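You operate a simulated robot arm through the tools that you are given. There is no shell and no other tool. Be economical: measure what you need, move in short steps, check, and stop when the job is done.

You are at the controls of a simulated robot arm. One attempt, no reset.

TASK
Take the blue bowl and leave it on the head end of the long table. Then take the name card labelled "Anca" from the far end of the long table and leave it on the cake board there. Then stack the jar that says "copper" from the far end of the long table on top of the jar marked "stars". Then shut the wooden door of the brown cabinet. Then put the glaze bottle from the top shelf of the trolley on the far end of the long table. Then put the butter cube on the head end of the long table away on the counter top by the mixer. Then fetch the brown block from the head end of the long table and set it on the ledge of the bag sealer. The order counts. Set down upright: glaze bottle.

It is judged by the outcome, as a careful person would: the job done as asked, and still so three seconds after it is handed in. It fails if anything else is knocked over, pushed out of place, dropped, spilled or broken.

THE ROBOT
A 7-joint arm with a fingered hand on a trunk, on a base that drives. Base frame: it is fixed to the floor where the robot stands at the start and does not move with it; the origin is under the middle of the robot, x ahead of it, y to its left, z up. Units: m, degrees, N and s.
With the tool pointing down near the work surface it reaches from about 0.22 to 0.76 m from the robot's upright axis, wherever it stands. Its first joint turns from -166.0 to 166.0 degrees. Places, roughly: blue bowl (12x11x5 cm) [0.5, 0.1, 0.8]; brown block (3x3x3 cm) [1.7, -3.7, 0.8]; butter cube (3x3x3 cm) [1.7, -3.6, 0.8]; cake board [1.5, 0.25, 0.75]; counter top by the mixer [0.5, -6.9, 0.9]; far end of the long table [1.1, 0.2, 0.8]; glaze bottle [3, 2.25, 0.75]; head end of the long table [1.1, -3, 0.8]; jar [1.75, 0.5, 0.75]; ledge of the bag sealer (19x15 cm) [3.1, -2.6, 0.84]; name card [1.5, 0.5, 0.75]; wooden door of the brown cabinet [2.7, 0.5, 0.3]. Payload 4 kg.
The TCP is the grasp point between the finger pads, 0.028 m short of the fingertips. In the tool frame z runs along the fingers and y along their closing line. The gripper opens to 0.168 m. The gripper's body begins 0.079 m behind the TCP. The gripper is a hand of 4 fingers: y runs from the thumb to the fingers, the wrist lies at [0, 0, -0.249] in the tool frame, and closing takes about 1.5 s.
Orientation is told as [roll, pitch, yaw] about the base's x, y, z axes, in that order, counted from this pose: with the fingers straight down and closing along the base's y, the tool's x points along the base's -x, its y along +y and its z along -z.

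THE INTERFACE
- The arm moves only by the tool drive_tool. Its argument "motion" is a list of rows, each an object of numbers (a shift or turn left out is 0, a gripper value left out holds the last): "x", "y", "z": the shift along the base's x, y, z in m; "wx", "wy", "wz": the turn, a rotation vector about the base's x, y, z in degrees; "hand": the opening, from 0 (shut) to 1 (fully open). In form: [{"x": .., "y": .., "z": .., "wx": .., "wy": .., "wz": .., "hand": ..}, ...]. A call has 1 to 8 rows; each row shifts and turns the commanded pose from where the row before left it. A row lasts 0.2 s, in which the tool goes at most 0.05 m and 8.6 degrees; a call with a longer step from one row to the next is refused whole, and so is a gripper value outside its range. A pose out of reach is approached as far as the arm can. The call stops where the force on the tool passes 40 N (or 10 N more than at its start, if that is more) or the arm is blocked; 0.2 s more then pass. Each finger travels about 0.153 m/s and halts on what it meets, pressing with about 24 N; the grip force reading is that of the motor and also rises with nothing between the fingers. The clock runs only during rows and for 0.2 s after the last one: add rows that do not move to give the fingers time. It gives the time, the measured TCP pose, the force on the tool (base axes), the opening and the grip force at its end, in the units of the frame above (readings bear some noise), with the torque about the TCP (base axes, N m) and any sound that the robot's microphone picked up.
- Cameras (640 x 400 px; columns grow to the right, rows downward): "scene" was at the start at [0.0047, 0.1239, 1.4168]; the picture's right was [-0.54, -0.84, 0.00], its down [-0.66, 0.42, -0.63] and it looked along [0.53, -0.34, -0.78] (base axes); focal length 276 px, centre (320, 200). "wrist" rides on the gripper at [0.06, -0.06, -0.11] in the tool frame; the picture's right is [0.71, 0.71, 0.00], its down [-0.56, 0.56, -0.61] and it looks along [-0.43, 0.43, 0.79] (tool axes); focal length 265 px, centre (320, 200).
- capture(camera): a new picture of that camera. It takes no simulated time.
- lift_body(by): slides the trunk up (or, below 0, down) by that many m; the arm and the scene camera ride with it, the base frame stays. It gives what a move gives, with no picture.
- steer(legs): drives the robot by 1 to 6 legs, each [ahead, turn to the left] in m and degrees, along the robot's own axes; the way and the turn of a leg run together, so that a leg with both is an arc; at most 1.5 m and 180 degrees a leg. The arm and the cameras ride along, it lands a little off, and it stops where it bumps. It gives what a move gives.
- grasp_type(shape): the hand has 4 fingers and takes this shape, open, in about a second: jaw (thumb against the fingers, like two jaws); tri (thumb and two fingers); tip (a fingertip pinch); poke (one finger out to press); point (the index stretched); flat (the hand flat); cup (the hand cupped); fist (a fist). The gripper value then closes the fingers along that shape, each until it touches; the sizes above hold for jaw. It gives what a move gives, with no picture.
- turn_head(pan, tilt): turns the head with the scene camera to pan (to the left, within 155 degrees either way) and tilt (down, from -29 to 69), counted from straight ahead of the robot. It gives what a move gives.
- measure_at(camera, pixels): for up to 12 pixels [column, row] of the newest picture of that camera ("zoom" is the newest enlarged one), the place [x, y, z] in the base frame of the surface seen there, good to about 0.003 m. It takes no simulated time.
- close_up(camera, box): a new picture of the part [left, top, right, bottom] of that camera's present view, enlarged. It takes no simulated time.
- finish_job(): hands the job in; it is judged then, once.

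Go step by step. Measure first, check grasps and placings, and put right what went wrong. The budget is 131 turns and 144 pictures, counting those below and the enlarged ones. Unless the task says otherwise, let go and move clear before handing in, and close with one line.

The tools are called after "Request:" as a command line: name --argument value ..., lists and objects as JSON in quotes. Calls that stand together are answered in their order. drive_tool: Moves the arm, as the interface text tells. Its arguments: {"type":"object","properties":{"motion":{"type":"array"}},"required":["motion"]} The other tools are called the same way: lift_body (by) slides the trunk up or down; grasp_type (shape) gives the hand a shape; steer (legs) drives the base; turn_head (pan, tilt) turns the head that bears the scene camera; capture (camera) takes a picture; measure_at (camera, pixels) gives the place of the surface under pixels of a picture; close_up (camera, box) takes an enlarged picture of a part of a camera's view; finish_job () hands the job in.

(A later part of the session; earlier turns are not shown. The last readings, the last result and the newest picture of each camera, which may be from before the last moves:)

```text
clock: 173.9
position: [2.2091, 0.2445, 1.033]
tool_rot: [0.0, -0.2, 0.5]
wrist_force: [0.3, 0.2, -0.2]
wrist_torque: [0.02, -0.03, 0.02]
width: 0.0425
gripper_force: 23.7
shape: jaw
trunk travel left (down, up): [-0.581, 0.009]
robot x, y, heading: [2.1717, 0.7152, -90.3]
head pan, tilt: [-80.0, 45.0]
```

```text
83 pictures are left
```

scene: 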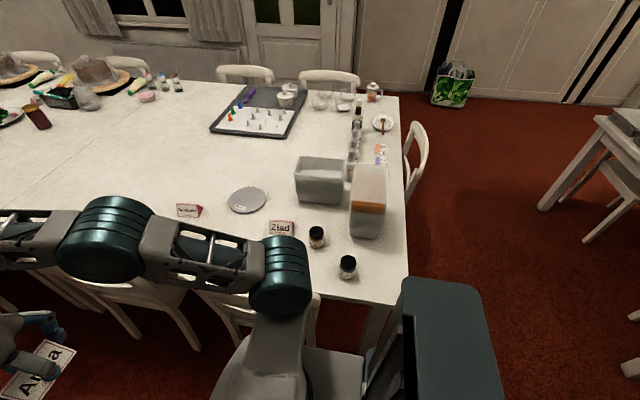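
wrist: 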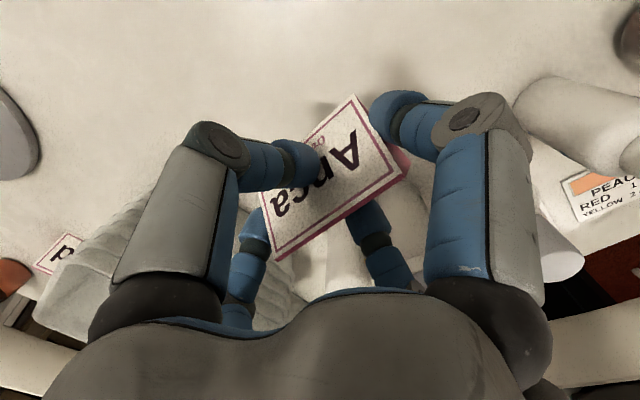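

Request:
turn_head --pan 30 --tilt 65

Request:
capture --camera "scene"

Request:
turn_head --pan -35 --tilt 65

Request:
capture --camera "scene"

```text
clock: 175.8
position: [2.2098, 0.2444, 1.0333]
tool_rot: [0.0, -0.2, 0.5]
wrist_force: [-0.7, -0.1, -0.6]
wrist_torque: [-0.01, 0.0, -0.02]
width: 0.0423
gripper_force: 24.5
shape: jaw
trunk travel left (down, up): [-0.581, 0.009]
robot x, y, heading: [2.1709, 0.7098, -90.4]
head pan, tilt: [30.0, 65.0]
```

```text
82 pictures are left
```

scene: 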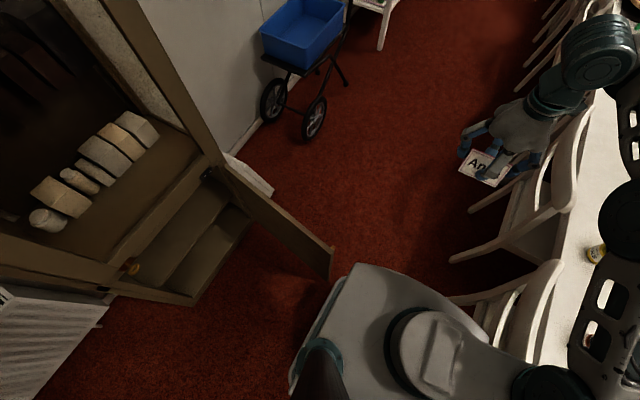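

```text
clock: 177.1
position: [2.2102, 0.2451, 1.0325]
tool_rot: [0.0, -0.2, 0.5]
wrist_force: [0.6, -0.4, -0.4]
wrist_torque: [0.0, 0.03, 0.03]
width: 0.0424
gripper_force: 23.9
shape: jaw
trunk travel left (down, up): [-0.581, 0.009]
robot x, y, heading: [2.1664, 0.7135, -89.9]
head pan, tilt: [-35.0, 65.0]
```

```text
81 pictures are left
```

scene: 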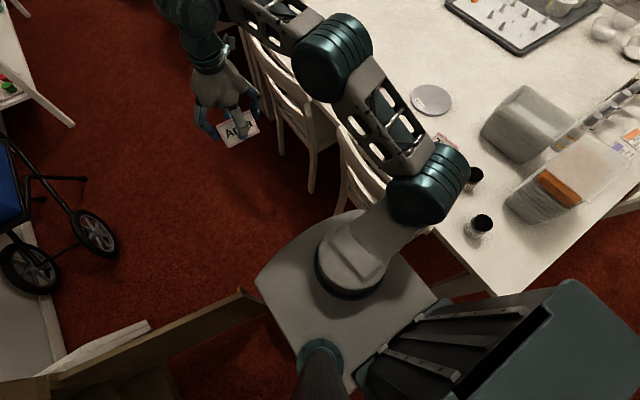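

Request:
measure_at --camera "scene" --pixels '[[248, 291], [240, 300], [200, 318], [100, 360], [262, 305], [280, 330], [345, 150], [395, 175], [430, 200], [342, 185], [255, 275], [300, 225]]'

Request:
close_up --camera "scene" --box '[180, 200, 420, 360]'

```text
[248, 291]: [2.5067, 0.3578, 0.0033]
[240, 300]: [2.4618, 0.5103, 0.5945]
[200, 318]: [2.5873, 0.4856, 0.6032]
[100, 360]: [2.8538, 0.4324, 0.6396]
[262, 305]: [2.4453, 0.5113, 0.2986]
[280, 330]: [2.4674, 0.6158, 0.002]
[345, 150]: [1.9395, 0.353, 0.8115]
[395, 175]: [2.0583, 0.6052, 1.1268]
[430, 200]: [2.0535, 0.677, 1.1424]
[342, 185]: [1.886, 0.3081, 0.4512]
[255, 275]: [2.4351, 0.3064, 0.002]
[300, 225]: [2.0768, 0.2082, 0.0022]
```

```text
2.50 times, centred on (300, 280) of scene
```

zoom: 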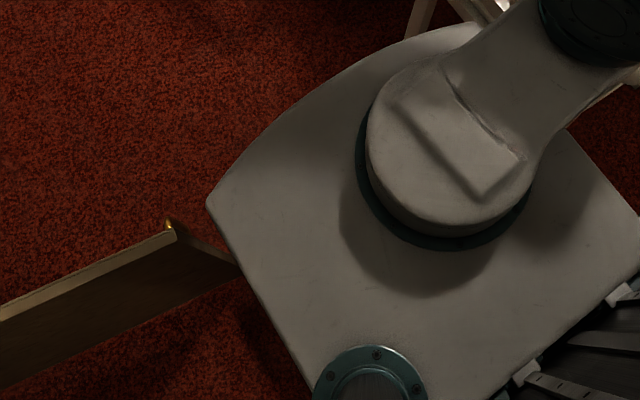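

The way is blocked here, but from (2.17,0.71) the board and jars are within reach on the right. I'll ease back 1 cm and measure the board.

Request:
steer --legs '[[-0.012, 0]]'

Request:
turn_head --pan -70 --tilt 50

Request:
close_up --camera "scene" --box '[150, 80, 450, 280]'

```text
clock: 177.9
position: [2.2095, 0.2573, 1.0344]
tool_rot: [-0.2, -0.2, 0.5]
wrist_force: [0.5, 0.8, 0.5]
wrist_torque: [-0.01, -0.04, -0.02]
width: 0.0423
gripper_force: 24.1
shape: jaw
trunk travel left (down, up): [-0.581, 0.009]
robot x, y, heading: [2.1707, 0.7255, -90.2]
head pan, tilt: [-35.0, 65.0]
```

```text
clock: 178.9
position: [2.2087, 0.2569, 1.0346]
tool_rot: [0.0, -0.1, 0.5]
wrist_force: [-0.2, -0.1, -0.6]
wrist_torque: [0.0, -0.03, 0.01]
width: 0.0421
gripper_force: 24.2
shape: jaw
trunk travel left (down, up): [-0.581, 0.009]
robot x, y, heading: [2.1698, 0.7242, -90.4]
head pan, tilt: [-70.0, 50.0]
```

```text
2.00 times, centred on (300, 180) of scene
```

zoom: 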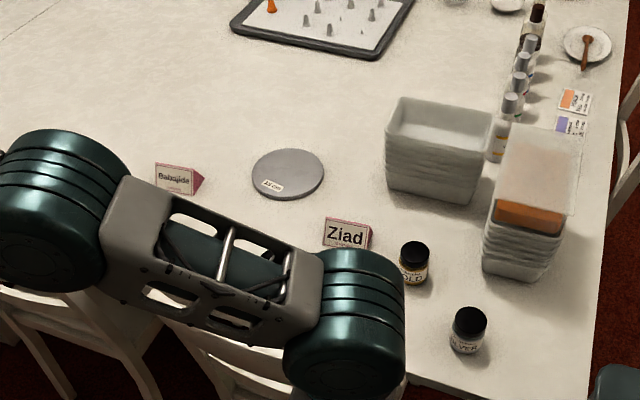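

Request:
measure_at --camera "zoom" --pixels '[[255, 175], [321, 170], [290, 151], [285, 194], [288, 172], [270, 187]]'

Request:
drive_tool --motion '[{"x": -0.045, "wz": -4}, {"x": -0.045, "wz": -4}, {"x": -0.045, "wz": -4}, {"x": -0.045, "wz": -4}, {"x": -0.045, "wz": -4}, {"x": -0.045, "wz": -4}, {"x": -0.045, "wz": -4}, {"x": -0.045, "wz": -4}]'

```text
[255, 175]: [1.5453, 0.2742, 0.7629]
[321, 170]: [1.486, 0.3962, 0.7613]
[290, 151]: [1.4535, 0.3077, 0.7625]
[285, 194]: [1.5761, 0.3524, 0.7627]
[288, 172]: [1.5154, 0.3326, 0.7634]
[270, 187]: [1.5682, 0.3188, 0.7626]
```

```text
clock: 180.7
position: [1.8477, 0.256, 1.033]
tool_rot: [0.0, -0.2, -31.6]
wrist_force: [-0.6, 0.2, -0.4]
wrist_torque: [-0.04, 0.01, -0.04]
width: 0.0425
gripper_force: 24.1
shape: jaw
trunk travel left (down, up): [-0.581, 0.009]
robot x, y, heading: [2.1714, 0.7223, -90.3]
head pan, tilt: [-70.0, 50.0]
```

Request:
drive_tool --motion '[{"x": -0.042, "y": 0.008, "z": -0.014, "wz": -4}, {"x": -0.042, "y": 0.008, "z": -0.014, "wz": -4}, {"x": -0.042, "y": 0.008, "z": -0.014, "wz": -4}, {"x": -0.042, "y": 0.008, "z": -0.014, "wz": -4}, {"x": -0.042, "y": 0.008, "z": -0.014, "wz": -4}, {"x": -0.042, "y": 0.008, "z": -0.012, "wz": -4}, {"wx": -2.8, "wy": 4.7}, {}]'

Request:
drive_tool --motion '[{"x": -0.042, "y": 0.01, "wz": -4}, {"x": -0.035, "y": 0.01}, {}]'

Request:
capture --camera "wrist"

Request:
capture --camera "scene"

```text
clock: 182.5
position: [1.598, 0.3047, 0.9529]
tool_rot: [-5.5, 0.3, -55.6]
wrist_force: [0.1, -1.1, -0.8]
wrist_torque: [0.03, 0.01, 0.0]
width: 0.0425
gripper_force: 24.2
shape: jaw
trunk travel left (down, up): [-0.581, 0.009]
robot x, y, heading: [2.1682, 0.7241, -90.2]
head pan, tilt: [-70.0, 50.0]
```

```text
clock: 183.3
position: [1.5231, 0.325, 0.9516]
tool_rot: [-5.5, 0.2, -59.5]
wrist_force: [0.0, 0.0, 0.4]
wrist_torque: [-0.02, 0.0, 0.01]
width: 0.0425
gripper_force: 24.0
shape: jaw
trunk travel left (down, up): [-0.581, 0.009]
robot x, y, heading: [2.1716, 0.7248, -90.1]
head pan, tilt: [-70.0, 50.0]
```

```text
78 pictures are left
```

wrist: 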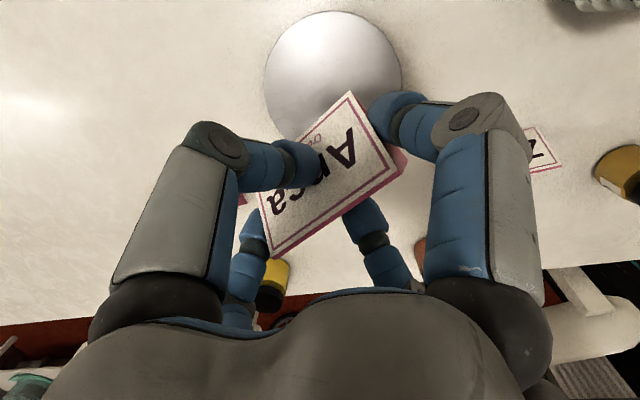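

```text
77 pictures are left
```

scene: 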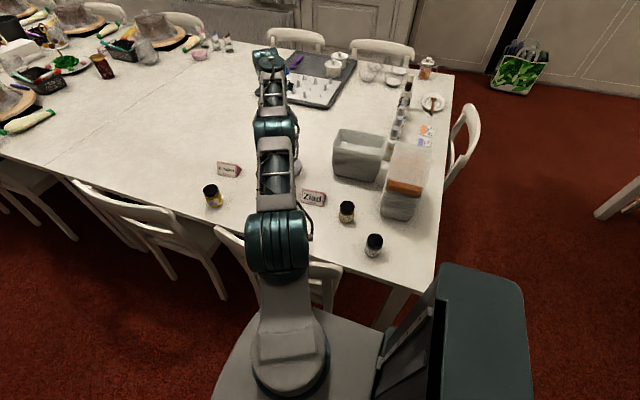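

Request:
measure_at --camera "wrist" --pixels '[[350, 100], [275, 250], [400, 165], [340, 170], [290, 240], [385, 175], [333, 60]]'

```text
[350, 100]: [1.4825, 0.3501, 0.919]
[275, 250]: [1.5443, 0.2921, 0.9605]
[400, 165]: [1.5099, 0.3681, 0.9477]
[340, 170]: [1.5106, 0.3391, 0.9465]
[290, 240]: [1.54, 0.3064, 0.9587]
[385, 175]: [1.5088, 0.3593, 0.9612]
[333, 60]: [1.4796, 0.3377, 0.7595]
```

Request:
drive_tool --motion '[{"x": -0.01, "y": 0.003}, {}]'

Request:
lift_body --by -0.125

Request:
capture --camera "wrist"

```text
clock: 183.9
position: [1.5185, 0.3304, 0.9512]
tool_rot: [-5.5, 0.1, -59.5]
wrist_force: [-0.1, -0.9, -0.1]
wrist_torque: [0.0, -0.01, -0.02]
width: 0.0425
gripper_force: 24.5
shape: jaw
out of reach, approached as far as the arm can: row 1
trunk travel left (down, up): [-0.581, 0.009]
robot x, y, heading: [2.1719, 0.7244, -90.4]
head pan, tilt: [-70.0, 50.0]
```

```text
clock: 185.4
position: [1.5188, 0.33, 0.8256]
tool_rot: [-5.5, 0.2, -59.5]
wrist_force: [-0.2, -0.6, 0.5]
wrist_torque: [-0.01, 0.0, -0.02]
width: 0.0424
gripper_force: 23.5
shape: jaw
trunk travel left (down, up): [-0.456, 0.134]
robot x, y, heading: [2.1695, 0.7233, -90.2]
head pan, tilt: [-70.0, 50.0]
```

```text
76 pictures are left
```

wrist: 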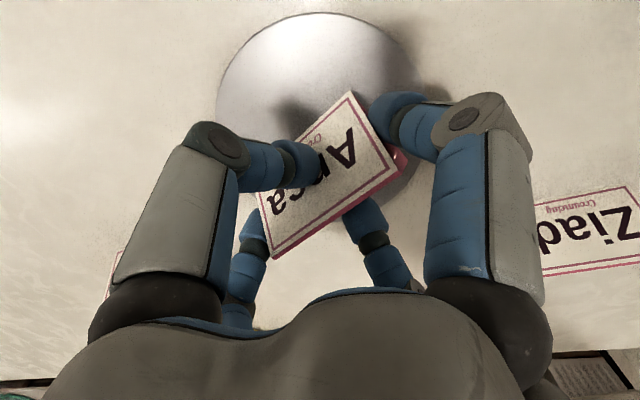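

Request:
drive_tool --motion '[{"x": -0.005, "y": 0.001, "z": -0.008}, {"x": -0.002, "z": -0.006}, {"z": -0.003}, {}]'

Request:
capture --camera "wrist"

```text
clock: 186.4
position: [1.5156, 0.3323, 0.8089]
tool_rot: [-5.4, 0.1, -59.6]
wrist_force: [-0.6, -0.2, -0.4]
wrist_torque: [-0.01, 0.04, -0.01]
width: 0.0425
gripper_force: 23.6
shape: jaw
out of reach, approached as far as the arm can: row 1
trunk travel left (down, up): [-0.456, 0.134]
robot x, y, heading: [2.1684, 0.7234, -90.3]
head pan, tilt: [-70.0, 50.0]
```

```text
75 pictures are left
```

wrist: 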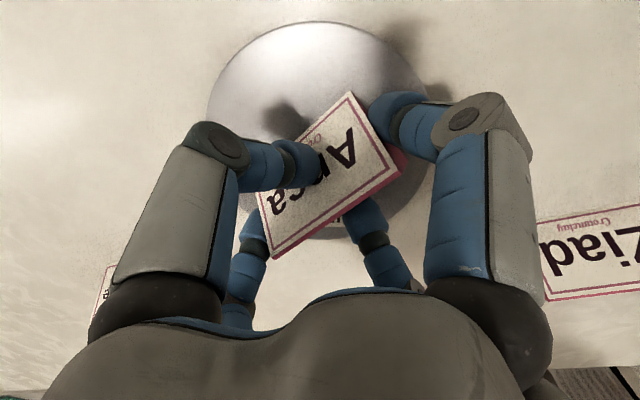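

Nearly down; creeping to contact.

Request:
drive_tool --motion '[{"x": -0.003, "z": -0.003}, {"z": -0.002}, {"z": -0.002}, {}]'

```text
clock: 187.4
position: [1.5144, 0.3328, 0.8033]
tool_rot: [-5.6, 0.1, -59.5]
wrist_force: [0.3, -0.3, 5.5]
wrist_torque: [-0.05, -0.26, -0.02]
width: 0.0425
gripper_force: 24.0
shape: jaw
trunk travel left (down, up): [-0.456, 0.134]
robot x, y, heading: [2.1705, 0.7211, -90.3]
head pan, tilt: [-70.0, 50.0]
```

Request:
drive_tool --motion '[{"z": -0.001}, {"hand": 0.2}, {"hand": 0.35}, {"hand": 0.5}, {"hand": 0.65}, {"hand": 0.75}, {}]'

Request:
capture --camera "wrist"

```text
clock: 189.0
position: [1.5147, 0.3324, 0.8009]
tool_rot: [-5.5, 0.2, -59.5]
wrist_force: [0.8, 0.1, 0.5]
wrist_torque: [0.01, 0.01, 0.0]
width: 0.1257
gripper_force: 0.1
shape: jaw
trunk travel left (down, up): [-0.456, 0.134]
robot x, y, heading: [2.1701, 0.7272, -90.3]
head pan, tilt: [-70.0, 50.0]
```

```text
74 pictures are left
```

wrist: 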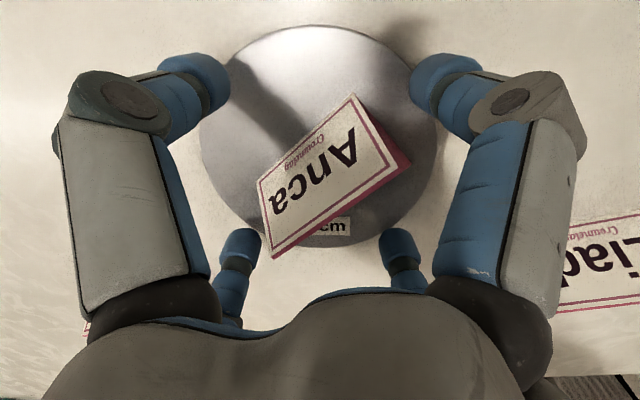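

Request:
drive_tool --motion '[{"z": 0.03}, {"z": 0.04}, {"z": 0.04}, {"z": 0.03}, {"x": 0.03, "y": 0.015}, {"x": 0.04, "y": 0.015}, {}]'

Request:
capture --camera "wrist"

Request:
measure_at --camera "wrist" --pixels '[[320, 100], [300, 180]]'

```text
clock: 190.6
position: [1.6173, 0.3741, 0.9172]
tool_rot: [-5.3, 0.2, -59.6]
wrist_force: [0.9, -1.0, 0.6]
wrist_torque: [0.07, 0.02, 0.0]
width: 0.126
gripper_force: 0.0
shape: jaw
out of reach, approached as far as the arm can: row 1, 2, 3, 4
trunk travel left (down, up): [-0.456, 0.134]
robot x, y, heading: [2.1671, 0.7275, -90.4]
head pan, tilt: [-70.0, 50.0]
```

```text
73 pictures are left
```

wrist: 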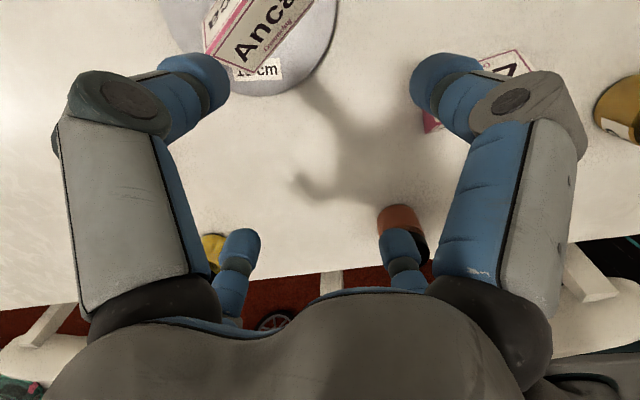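

```text
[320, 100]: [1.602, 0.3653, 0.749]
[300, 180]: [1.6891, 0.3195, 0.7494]
```

Request:
close_up --camera "scene" --box '[180, 110, 420, 270]'

Request:
close_up --camera "wrist" --box '[130, 0, 370, 150]'

```text
2.50 times, centred on (300, 190) of scene
```

zoom: 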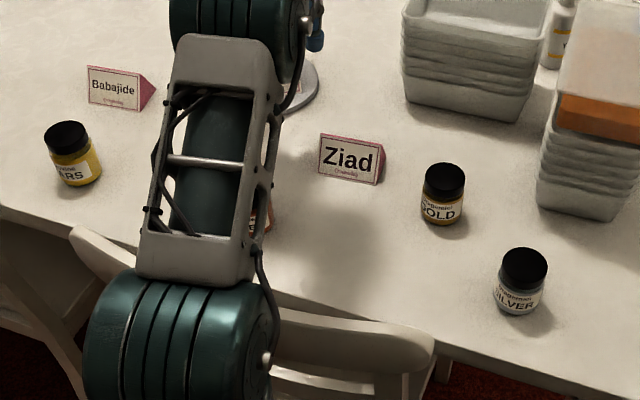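

```text
2.67 times, centred on (250, 75) of wrist
```

zoom: 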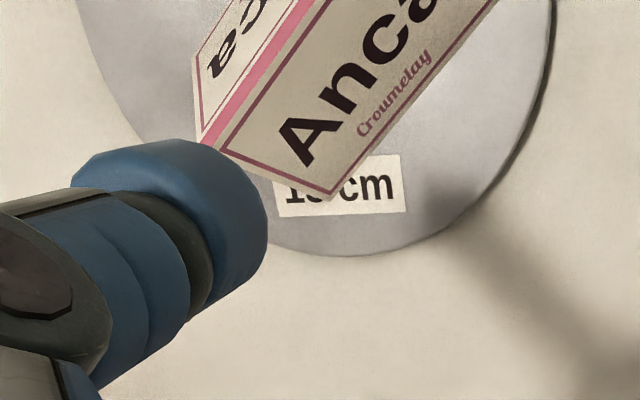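

Anca stands on the board. "STARS" is the yellow jar, copper is under the arm. Moving above the copper jar near (1.77,0.44) and levelling the tool.

Request:
drive_tool --motion '[{"z": 0.035}, {"x": 0.038, "y": 0.016, "wx": 2.8, "wy": -4.7}, {"x": 0.038, "y": 0.018}, {"x": 0.038, "y": 0.018}, {"x": 0.038, "y": 0.018}, {"hand": 0.75}, {}]'

Request:
capture --camera "wrist"

Request:
turn_head --pan -75 --tilt 55

Request:
capture --camera "scene"

```text
clock: 192.2
position: [1.7704, 0.4437, 0.949]
tool_rot: [0.0, 0.2, -59.6]
wrist_force: [0.0, -0.5, -0.2]
wrist_torque: [-0.02, -0.03, 0.01]
width: 0.126
gripper_force: 0.0
shape: jaw
trunk travel left (down, up): [-0.456, 0.134]
robot x, y, heading: [2.1713, 0.7242, -90.0]
head pan, tilt: [-70.0, 50.0]
```

```text
70 pictures are left
```

wrist: 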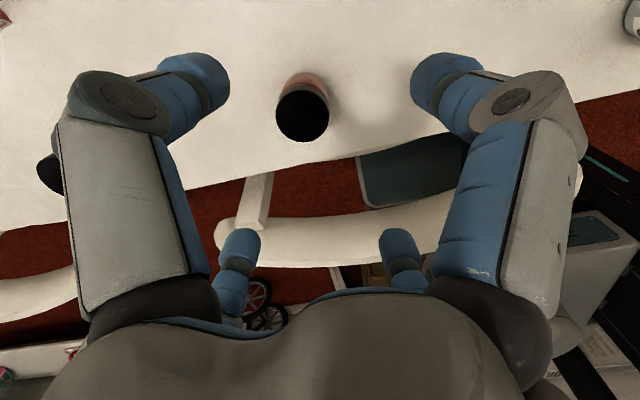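

```text
clock: 192.9
position: [1.7706, 0.4433, 0.9494]
tool_rot: [0.0, 0.2, -59.5]
wrist_force: [1.0, -0.2, -0.1]
wrist_torque: [0.03, -0.02, 0.02]
width: 0.1257
gripper_force: 0.1
shape: jaw
trunk travel left (down, up): [-0.456, 0.134]
robot x, y, heading: [2.169, 0.7241, -90.2]
head pan, tilt: [-75.0, 55.0]
```

```text
69 pictures are left
```

scene: 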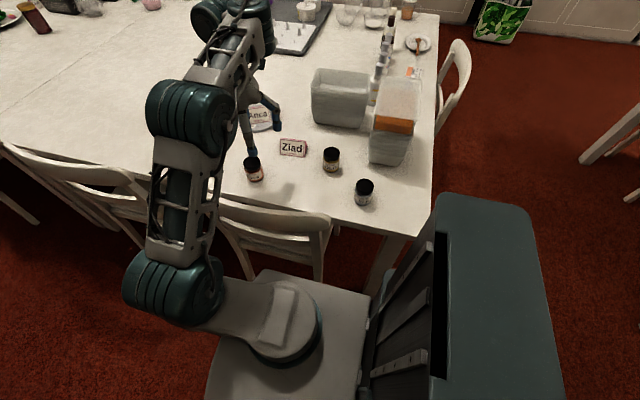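

Request:
measure_at --camera "wrist" --pixels '[[302, 116], [278, 116], [327, 116], [302, 92], [302, 139], [302, 80]]'

Request:
close_up --camera "scene" --box '[220, 100, 320, 200]'

Request:
measure_at --camera "scene" --pixels '[[253, 160], [253, 172], [260, 117]]'

```text
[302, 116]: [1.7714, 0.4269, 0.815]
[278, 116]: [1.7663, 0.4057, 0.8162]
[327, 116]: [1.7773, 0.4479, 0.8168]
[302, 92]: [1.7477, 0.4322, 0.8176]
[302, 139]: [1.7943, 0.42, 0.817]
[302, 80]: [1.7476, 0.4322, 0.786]
```

```text
4.00 times, centred on (270, 150) of scene
```

zoom: 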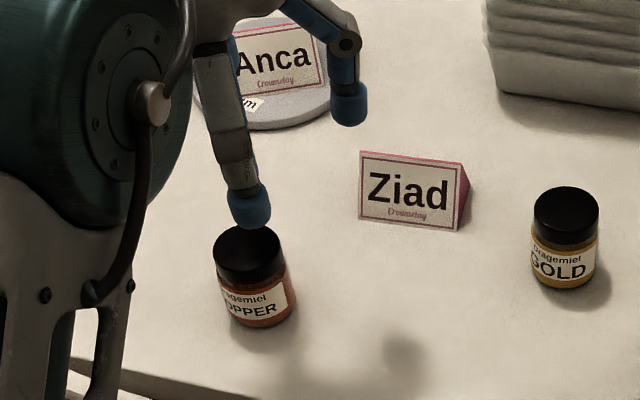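

```text
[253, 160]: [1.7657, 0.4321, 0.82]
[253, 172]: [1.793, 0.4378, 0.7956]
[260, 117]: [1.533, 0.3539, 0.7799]
```

Request:
drive_tool --motion '[{"x": 0.001, "y": -0.016}, {"z": -0.045}, {"z": -0.045}, {"z": -0.04}, {"z": -0.019}, {}]'

Request:
drive_tool --motion '[{"hand": 0.4}, {}, {"hand": 0.1}, {}, {}, {}]'

Request:
capture --camera "wrist"

```text
clock: 194.3
position: [1.7699, 0.4274, 0.8015]
tool_rot: [0.0, 0.2, -59.4]
wrist_force: [0.0, 1.1, -0.6]
wrist_torque: [0.0, 0.01, 0.01]
width: 0.1256
gripper_force: 0.1
shape: jaw
trunk travel left (down, up): [-0.456, 0.134]
robot x, y, heading: [2.1694, 0.726, -90.1]
head pan, tilt: [-75.0, 55.0]
```

```text
clock: 195.7
position: [1.7699, 0.4278, 0.8001]
tool_rot: [-0.1, 0.2, -59.4]
wrist_force: [-0.4, 0.8, 0.5]
wrist_torque: [0.01, 0.0, 0.01]
width: 0.0438
gripper_force: 24.0
shape: jaw
trunk travel left (down, up): [-0.456, 0.134]
robot x, y, heading: [2.1699, 0.7268, -90.4]
head pan, tilt: [-75.0, 55.0]
```

```text
67 pictures are left
```

wrist: 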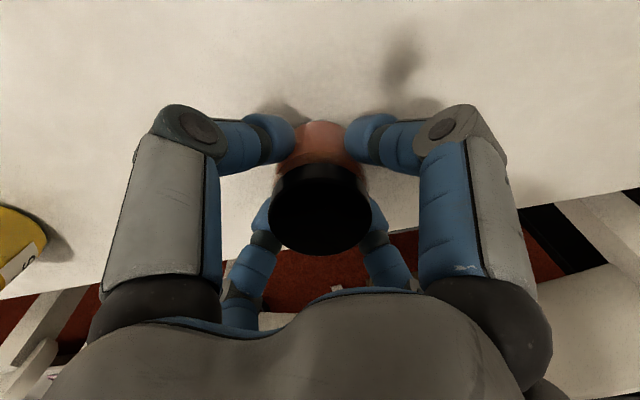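

Copper jar gripped (width 0.044). Lifting and moving toward STARS, stopping short to measure.

Request:
drive_tool --motion '[{"z": 0.04}, {"z": 0.045}, {"z": 0.045}, {"y": -0.04}, {"y": -0.04}, {"y": -0.035}, {}]'

Request:
capture --camera "wrist"

Request:
turn_head --pan -55 --tilt 55

Request:
capture --camera "scene"

```text
clock: 197.3
position: [1.7701, 0.3136, 0.9309]
tool_rot: [0.0, 0.2, -59.6]
wrist_force: [0.2, 0.7, -1.4]
wrist_torque: [-0.01, 0.01, 0.02]
width: 0.0443
gripper_force: 24.1
shape: jaw
trunk travel left (down, up): [-0.456, 0.134]
robot x, y, heading: [2.1716, 0.7266, -90.2]
head pan, tilt: [-75.0, 55.0]
```

```text
66 pictures are left
```

wrist: 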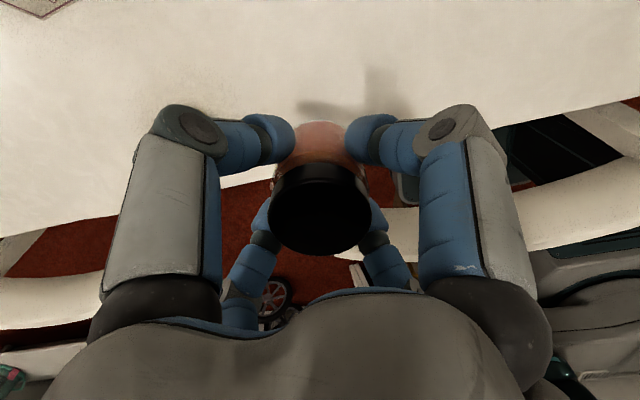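

```text
clock: 198.1
position: [1.77, 0.3136, 0.9319]
tool_rot: [0.0, 0.3, -59.5]
wrist_force: [0.9, -0.2, -0.4]
wrist_torque: [-0.01, 0.01, -0.03]
width: 0.0441
gripper_force: 23.4
shape: jaw
trunk travel left (down, up): [-0.456, 0.134]
robot x, y, heading: [2.1675, 0.7241, -90.3]
head pan, tilt: [-55.0, 55.0]
```

```text
65 pictures are left
```

scene: 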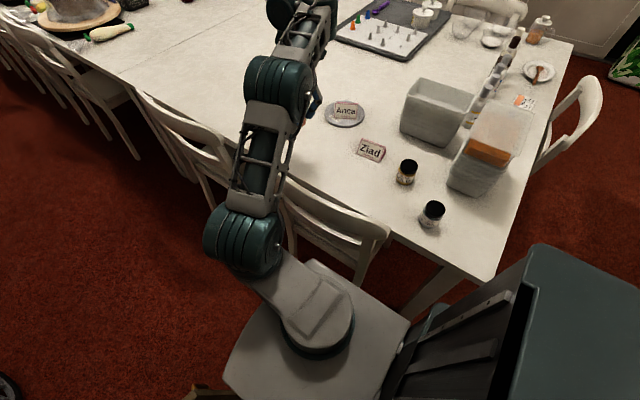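

Request:
drive_tool --motion '[{"y": 0.04, "x": 0.02, "z": 0.02}, {"y": 0.04, "x": 0.02, "z": 0.02}, {"y": 0.02, "x": 0.02}, {}]'

Request:
capture --camera "wrist"

Request:
turn_head --pan -75 --tilt 45

Request:
capture --camera "scene"

```text
clock: 199.1
position: [1.8305, 0.4121, 0.9702]
tool_rot: [-0.1, 0.2, -59.5]
wrist_force: [1.1, 0.1, -1.6]
wrist_torque: [-0.04, 0.03, 0.03]
width: 0.0444
gripper_force: 23.9
shape: jaw
trunk travel left (down, up): [-0.456, 0.134]
robot x, y, heading: [2.168, 0.7234, -90.3]
head pan, tilt: [-55.0, 55.0]
```

```text
64 pictures are left
```

wrist: 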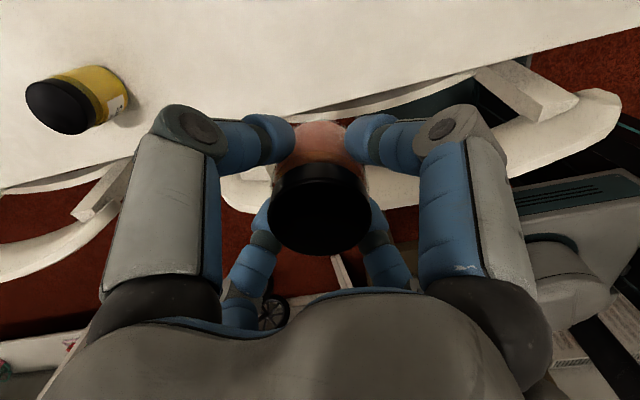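

```text
clock: 199.9
position: [1.8316, 0.4138, 0.9718]
tool_rot: [0.0, 0.2, -59.5]
wrist_force: [0.2, 0.3, -1.3]
wrist_torque: [-0.02, 0.01, -0.03]
width: 0.0445
gripper_force: 24.0
shape: jaw
trunk travel left (down, up): [-0.456, 0.134]
robot x, y, heading: [2.1715, 0.7239, -90.2]
head pan, tilt: [-75.0, 45.0]
```

```text
63 pictures are left
```

scene: 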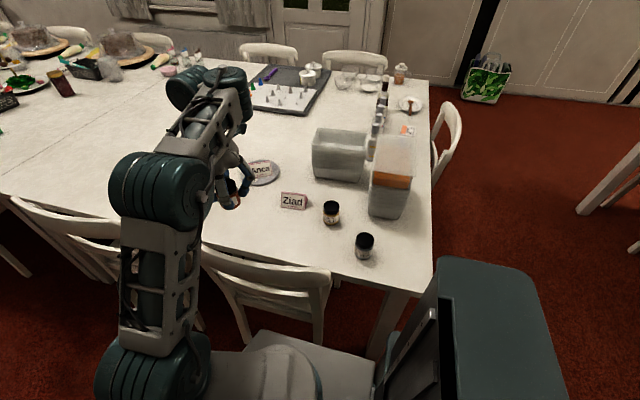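

Request:
measure_at --camera "wrist" --pixels '[[30, 95], [90, 122], [62, 83], [60, 107], [72, 131], [40, 122], [320, 210], [272, 210], [367, 210], [320, 172], [320, 248]]'

```text
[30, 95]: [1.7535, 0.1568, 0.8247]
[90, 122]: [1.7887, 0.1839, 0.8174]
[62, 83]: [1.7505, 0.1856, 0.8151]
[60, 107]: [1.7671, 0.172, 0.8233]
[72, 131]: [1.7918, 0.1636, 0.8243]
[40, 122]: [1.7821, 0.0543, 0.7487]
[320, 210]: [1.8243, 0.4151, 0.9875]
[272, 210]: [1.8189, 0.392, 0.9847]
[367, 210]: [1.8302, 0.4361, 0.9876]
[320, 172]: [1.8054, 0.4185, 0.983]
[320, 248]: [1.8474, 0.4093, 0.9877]
```

Request:
drive_tool --motion '[{"x": -0.0095, "y": -0.0405}, {"x": -0.0095, "y": -0.0405}, {"x": -0.0095, "y": -0.0405}, {"x": -0.009, "y": -0.0405}, {"x": -0.009, "y": -0.0405}, {"x": -0.009, "y": -0.04}, {"z": -0.04}, {}]'

Request:
capture --camera "wrist"

Request:
close_up --camera "scene" --box '[120, 100, 320, 250]'

```text
clock: 201.7
position: [1.7736, 0.1711, 0.9312]
tool_rot: [0.1, 0.2, -59.5]
wrist_force: [-0.7, 0.2, -1.3]
wrist_torque: [-0.01, -0.02, -0.01]
width: 0.0441
gripper_force: 24.3
shape: jaw
trunk travel left (down, up): [-0.456, 0.134]
robot x, y, heading: [2.1686, 0.724, -90.1]
head pan, tilt: [-75.0, 45.0]
```

```text
62 pictures are left
```

wrist: 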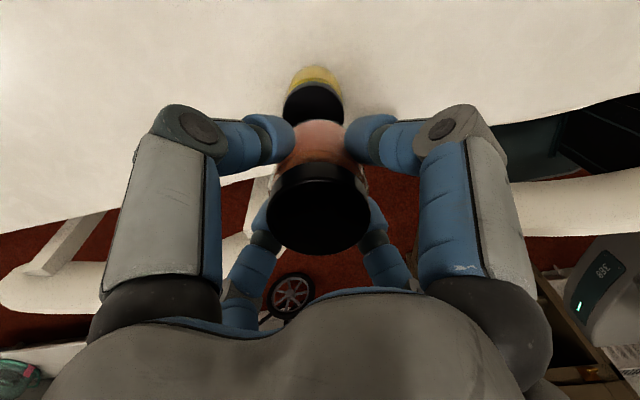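

```text
2.67 times, centred on (220, 175) of scene
```

zoom: 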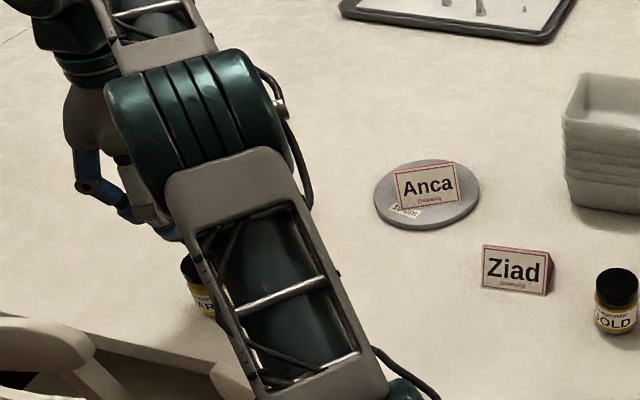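

Request:
measure_at --camera "wrist" --pixels '[[287, 103], [342, 103], [315, 86], [315, 105], [320, 172], [272, 210], [367, 210], [320, 248]]'

```text
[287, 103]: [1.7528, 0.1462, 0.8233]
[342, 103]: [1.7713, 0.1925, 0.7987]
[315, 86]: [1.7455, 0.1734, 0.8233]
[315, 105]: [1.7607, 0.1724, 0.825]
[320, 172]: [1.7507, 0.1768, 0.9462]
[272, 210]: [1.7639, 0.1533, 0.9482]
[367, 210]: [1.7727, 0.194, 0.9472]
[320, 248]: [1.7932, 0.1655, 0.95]
```

Request:
drive_tool --motion '[{"x": -0.003, "y": -0.004, "z": -0.02}, {"z": -0.025}, {"z": -0.006}, {}]'

Request:
drive_tool --motion '[{"z": -0.003}, {"z": -0.002}, {}]'

Request:
capture --camera "wrist"

```text
clock: 202.7
position: [1.7706, 0.1666, 0.8802]
tool_rot: [0.0, 0.2, -59.4]
wrist_force: [-0.3, 0.5, -1.4]
wrist_torque: [-0.02, 0.01, -0.02]
width: 0.044
gripper_force: 23.4
shape: jaw
trunk travel left (down, up): [-0.456, 0.134]
robot x, y, heading: [2.1712, 0.7206, -90.1]
head pan, tilt: [-75.0, 45.0]
```

```text
clock: 203.5
position: [1.7707, 0.1672, 0.8749]
tool_rot: [-0.1, 0.2, -59.4]
wrist_force: [-0.6, -1.1, 2.7]
wrist_torque: [-0.05, 0.02, 0.01]
width: 0.0445
gripper_force: 24.3
shape: jaw
trunk travel left (down, up): [-0.456, 0.134]
robot x, y, heading: [2.1702, 0.7217, -90.2]
head pan, tilt: [-75.0, 45.0]
```

```text
60 pictures are left
```

wrist: 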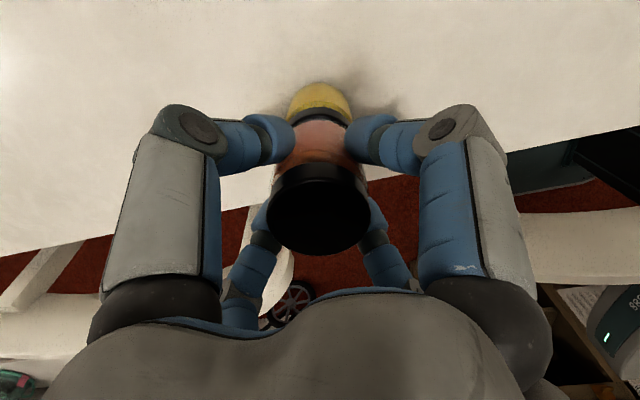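

Aligned and touching. Releasing slowly and rising.

Request:
drive_tool --motion '[{"hand": 0.25}, {"hand": 0.4}, {"hand": 0.55}, {"hand": 0.7}, {}, {"z": 0.03}, {"z": 0.04}, {"z": 0.04}]'

Request:
drive_tool --motion '[{"z": 0.03}, {"x": 0.03, "y": 0.03}, {"x": 0.03, "y": 0.035}, {"x": 0.03, "y": 0.035}, {}]'

Request:
capture --camera "wrist"

```text
clock: 205.3
position: [1.7719, 0.1664, 0.9848]
tool_rot: [0.0, 0.2, -59.6]
wrist_force: [-0.8, -0.1, 0.9]
wrist_torque: [-0.01, -0.02, 0.0]
width: 0.1171
gripper_force: 0.1
shape: jaw
trunk travel left (down, up): [-0.456, 0.134]
robot x, y, heading: [2.1712, 0.7263, -90.4]
head pan, tilt: [-75.0, 45.0]
```

```text
clock: 206.5
position: [1.8629, 0.2676, 1.0164]
tool_rot: [0.0, 0.3, -59.5]
wrist_force: [0.0, 0.2, 0.0]
wrist_torque: [0.0, 0.02, 0.01]
width: 0.1173
gripper_force: 0.1
shape: jaw
trunk travel left (down, up): [-0.456, 0.134]
robot x, y, heading: [2.169, 0.7227, -90.3]
head pan, tilt: [-75.0, 45.0]
```

```text
59 pictures are left
```

wrist: 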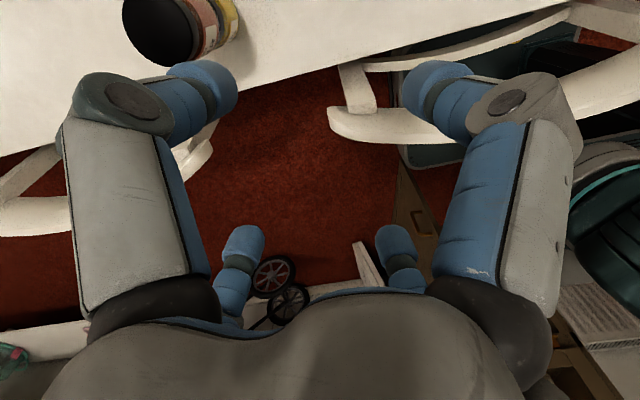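

Copper sits on STARS (seen at (190,30)). Next the door: I'll bring the arm to the front, back out of the gap and stand north of the door.

Request:
drive_tool --motion '[{"x": 0.045, "hand": 0.7}, {"x": 0.045}, {"x": 0.045}, {"x": 0.045}, {"x": 0.045}, {"x": 0.045}, {"x": 0.04}]'

Request:
steer --legs '[[-0.42, 0], [0, 60]]'

Request:
steer --legs '[[0.28, 0], [0, -40]]'

Request:
turn_head --pan 0 --tilt 50

Request:
capture --camera "scene"

```text
clock: 208.1
position: [2.1737, 0.2666, 1.0147]
tool_rot: [0.0, 0.2, -59.6]
wrist_force: [0.0, 0.3, -0.5]
wrist_torque: [-0.03, -0.05, 0.0]
width: 0.1175
gripper_force: 0.0
shape: jaw
trunk travel left (down, up): [-0.456, 0.134]
robot x, y, heading: [2.1715, 0.7266, -90.2]
head pan, tilt: [-75.0, 45.0]
```

```text
clock: 213.4
position: [2.5689, 0.9166, 1.015]
tool_rot: [0.0, 0.2, 0.4]
wrist_force: [-0.3, 0.0, 0.1]
wrist_torque: [-0.02, 0.0, 0.01]
width: 0.1173
gripper_force: 0.1
shape: jaw
trunk travel left (down, up): [-0.456, 0.134]
robot x, y, heading: [2.1737, 1.1411, -30.5]
head pan, tilt: [-75.0, 45.0]
```

```text
clock: 217.2
position: [2.5739, 0.5702, 1.0152]
tool_rot: [0.0, 0.1, -39.6]
wrist_force: [-0.9, -0.3, -0.5]
wrist_torque: [0.03, -0.04, 0.01]
width: 0.1175
gripper_force: 0.2
shape: jaw
trunk travel left (down, up): [-0.456, 0.134]
robot x, y, heading: [2.42, 1.0024, -70.4]
head pan, tilt: [-75.0, 45.0]
```

```text
clock: 218.7
position: [2.5742, 0.5717, 1.0162]
tool_rot: [0.1, 0.2, -39.8]
wrist_force: [-0.1, 0.7, 0.3]
wrist_torque: [0.0, 0.03, 0.0]
width: 0.1173
gripper_force: 0.1
shape: jaw
trunk travel left (down, up): [-0.456, 0.134]
robot x, y, heading: [2.4164, 1.0045, -70.4]
head pan, tilt: [0.0, 50.0]
```

```text
58 pictures are left
```

scene: 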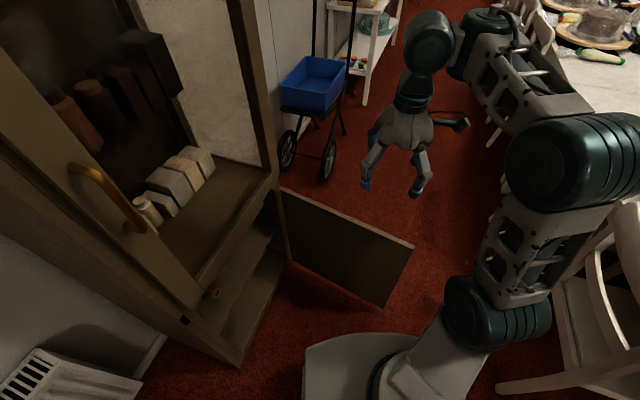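

Request:
measure_at --camera "scene" --pixels '[[575, 150], [620, 180], [520, 170], [500, 310], [410, 245], [385, 300], [285, 195], [600, 230], [400, 275]]'

Request:
drive_tool --motion '[{"hand": 0.0, "y": -0.04}, {"y": -0.04, "x": -0.03}, {"y": -0.04, "x": -0.03}, {"y": -0.03, "x": -0.02}, {}]'

```text
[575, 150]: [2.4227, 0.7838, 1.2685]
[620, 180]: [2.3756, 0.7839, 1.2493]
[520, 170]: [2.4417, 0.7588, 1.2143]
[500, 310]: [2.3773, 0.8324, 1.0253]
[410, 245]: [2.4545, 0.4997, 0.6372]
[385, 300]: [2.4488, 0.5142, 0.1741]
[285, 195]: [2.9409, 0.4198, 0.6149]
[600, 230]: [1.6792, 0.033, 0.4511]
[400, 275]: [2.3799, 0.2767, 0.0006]
```

```text
clock: 219.9
position: [2.4912, 0.4217, 1.0175]
tool_rot: [0.0, 0.2, -39.8]
wrist_force: [-0.4, -0.4, 0.5]
wrist_torque: [-0.02, 0.02, 0.0]
width: 0.0
gripper_force: 24.2
shape: jaw
trunk travel left (down, up): [-0.456, 0.134]
robot x, y, heading: [2.4148, 1.0005, -70.4]
head pan, tilt: [0.0, 50.0]
```

Request:
drive_tool --motion '[{"x": 0.035, "y": -0.04}, {}]'

Request:
lift_body --by -0.35

Request:
capture --camera "scene"

```text
refused: row 1 steps farther than a row can; nothing moved
```

```text
clock: 223.3
position: [2.4919, 0.4212, 0.6684]
tool_rot: [0.0, 0.3, -39.6]
wrist_force: [-1.0, -0.4, 0.1]
wrist_torque: [0.03, 0.02, 0.0]
width: 0.0002
gripper_force: 23.6
shape: jaw
trunk travel left (down, up): [-0.106, 0.484]
robot x, y, heading: [2.4179, 0.9994, -70.6]
head pan, tilt: [0.0, 50.0]
```

```text
57 pictures are left
```

scene: 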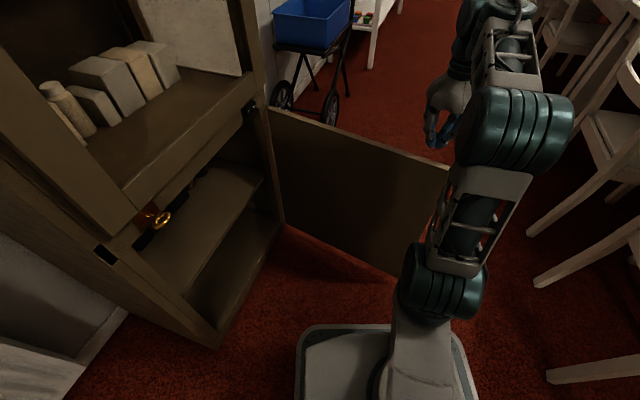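

Request:
drive_tool --motion '[{"x": 0.02, "y": -0.02}, {"x": 0.015, "y": -0.015}, {"z": -0.03}, {"z": -0.03}, {"z": -0.025}, {}]'

Request:
drive_tool --motion '[{"y": 0.02}, {"y": 0.02}, {"y": 0.02}, {"y": 0.02}, {"y": 0.02, "x": 0.003}, {"y": 0.02, "x": 0.004}, {}]'

Request:
capture --camera "scene"

```text
clock: 224.7
position: [2.5263, 0.3877, 0.5809]
tool_rot: [-0.1, 0.1, -39.6]
wrist_force: [0.0, 0.0, -0.1]
wrist_torque: [-0.03, 0.0, 0.0]
width: 0.0
gripper_force: 24.0
shape: jaw
trunk travel left (down, up): [-0.106, 0.484]
robot x, y, heading: [2.4206, 1.0039, -70.4]
head pan, tilt: [0.0, 50.0]
```

```text
clock: 226.3
position: [2.534, 0.507, 0.5811]
tool_rot: [0.0, 0.2, -39.7]
wrist_force: [0.9, 0.1, -0.3]
wrist_torque: [0.03, -0.02, 0.02]
width: 0.0
gripper_force: 24.8
shape: jaw
trunk travel left (down, up): [-0.106, 0.484]
robot x, y, heading: [2.4149, 1.0037, -70.2]
head pan, tilt: [0.0, 50.0]
```

```text
56 pictures are left
```

scene: 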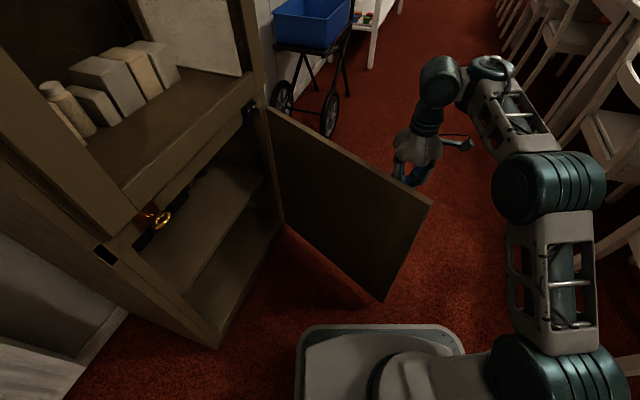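

Request:
measure_at --camera "scene" --pixels '[[430, 203], [386, 300], [300, 335], [380, 326], [460, 345], [345, 326]]'

Request:
drive_tool --motion '[{"y": 0.025, "x": 0.005}, {"y": 0.025, "x": 0.006}, {"y": 0.025, "x": 0.008}, {}]'

Request:
capture --camera "scene"

```text
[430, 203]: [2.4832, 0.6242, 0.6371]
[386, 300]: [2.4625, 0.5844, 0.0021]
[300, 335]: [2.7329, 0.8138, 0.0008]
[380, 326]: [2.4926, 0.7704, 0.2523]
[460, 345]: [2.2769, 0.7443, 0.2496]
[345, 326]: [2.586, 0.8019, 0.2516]
```

```text
clock: 227.3
position: [2.5527, 0.5829, 0.5816]
tool_rot: [0.0, 0.1, -39.7]
wrist_force: [-0.2, 0.8, 0.9]
wrist_torque: [-0.01, 0.0, -0.03]
width: 0.0
gripper_force: 23.8
shape: jaw
trunk travel left (down, up): [-0.106, 0.484]
robot x, y, heading: [2.4185, 1.0012, -70.6]
head pan, tilt: [0.0, 50.0]
```

```text
55 pictures are left
```

scene: 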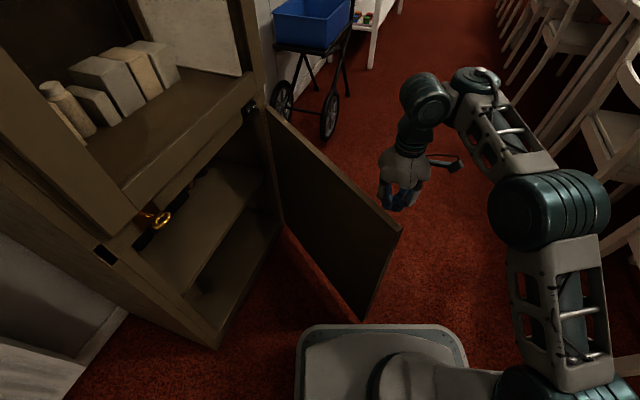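

Request:
steer --legs '[[-0.15, 0]]'

Request:
capture --camera "scene"

```text
clock: 228.7
position: [2.5035, 0.7222, 0.583]
tool_rot: [0.1, 0.2, -39.7]
wrist_force: [0.7, -0.1, 0.3]
wrist_torque: [-0.04, -0.01, -0.02]
width: 0.0
gripper_force: 24.1
shape: jaw
trunk travel left (down, up): [-0.106, 0.484]
robot x, y, heading: [2.3658, 1.142, -70.4]
head pan, tilt: [0.0, 50.0]
```

```text
54 pictures are left
```

scene: 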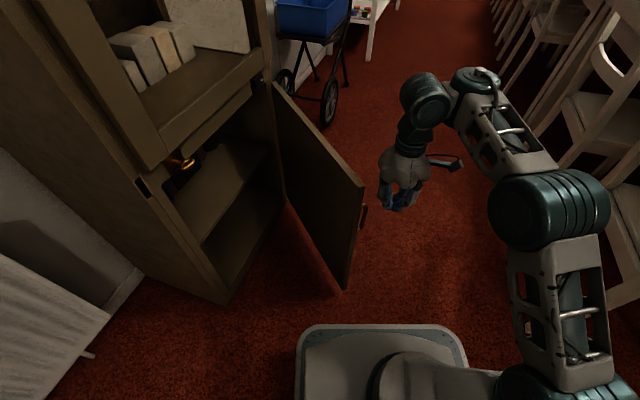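

The door is about half closed and the hand is on its outer face. I'll tilt the tool 40° so the fingertips lead, then push along the arc.

Request:
drive_tool --motion '[{"wy": -8}, {"wy": -8}, {"wy": -8, "y": -0.01}, {"wy": -8, "y": -0.01}, {"wy": -8}, {"x": 0.03, "y": 0.0}, {"x": 0.03, "y": 0.005}, {}]'

Request:
drive_tool --motion '[{"x": 0.025, "y": 0.005}, {"x": 0.025, "y": 0.01}, {"x": 0.025, "y": 0.015}, {"x": 0.025, "y": 0.015}, {"x": 0.025, "y": 0.015}, {"x": 0.025, "y": 0.015}, {}]'

Request:
capture --camera "scene"

```text
clock: 230.5
position: [2.5632, 0.7076, 0.5811]
tool_rot: [28.1, -29.5, -47.1]
wrist_force: [0.5, 0.9, 0.3]
wrist_torque: [0.05, -0.02, 0.01]
width: 0.0
gripper_force: 24.2
shape: jaw
trunk travel left (down, up): [-0.106, 0.484]
robot x, y, heading: [2.3685, 1.1409, -70.4]
head pan, tilt: [0.0, 50.0]
```

```text
clock: 232.1
position: [2.7116, 0.783, 0.5815]
tool_rot: [27.8, -29.5, -47.1]
wrist_force: [0.0, -0.4, 0.2]
wrist_torque: [0.04, 0.02, -0.01]
width: 0.0001
gripper_force: 23.6
shape: jaw
trunk travel left (down, up): [-0.106, 0.484]
robot x, y, heading: [2.3706, 1.1424, -70.5]
head pan, tilt: [0.0, 50.0]
```

```text
53 pictures are left
```

scene: 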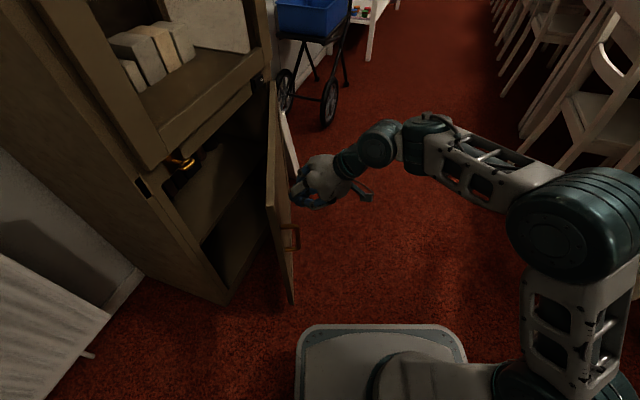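

Request:
drive_tool --motion '[{"x": 0.028, "y": 0.004}, {"x": 0.028, "y": 0.004}, {"x": 0.028, "y": 0.004}, {"x": 0.028}, {"x": 0.028}, {"x": 0.02}, {}]'

Request:
capture --camera "scene"

```text
clock: 233.7
position: [2.8726, 0.7946, 0.5823]
tool_rot: [28.1, -29.5, -47.2]
wrist_force: [-0.3, -1.1, 0.4]
wrist_torque: [-0.01, 0.02, -0.01]
width: 0.0002
gripper_force: 24.3
shape: jaw
trunk travel left (down, up): [-0.106, 0.484]
robot x, y, heading: [2.3636, 1.1444, -70.5]
head pan, tilt: [0.0, 50.0]
```

```text
52 pictures are left
```

scene: 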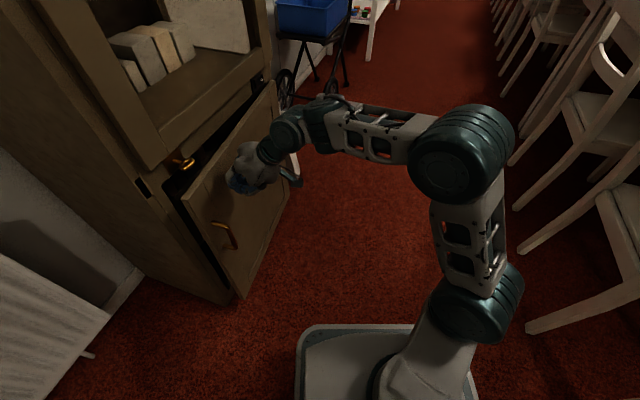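

Request:
drive_tool --motion '[{"x": 0.015}, {"x": 0.015}, {"x": 0.012}, {"x": 0.01}, {"x": 0.01}, {"x": 0.01}, {"x": 0.01}, {}]'

Request:
capture --camera "scene"

```text
clock: 235.1
position: [2.9384, 0.7926, 0.5785]
tool_rot: [27.5, -28.6, -47.0]
wrist_force: [-11.6, 1.4, 1.0]
wrist_torque: [0.01, 0.14, -0.02]
width: 0.0
gripper_force: 23.6
shape: jaw
trunk travel left (down, up): [-0.106, 0.484]
robot x, y, heading: [2.3655, 1.144, -70.5]
head pan, tilt: [0.0, 50.0]
stopped in row 7: the force on the tool passed its limit at 52 N (the readings are from after the stop); the commanded pose is now the measured one
```

```text
51 pictures are left
```

scene: 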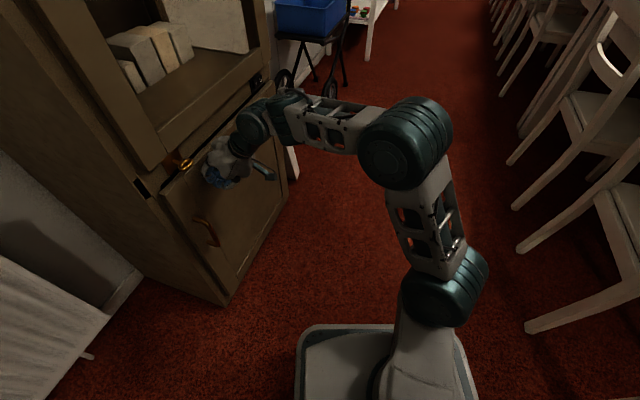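

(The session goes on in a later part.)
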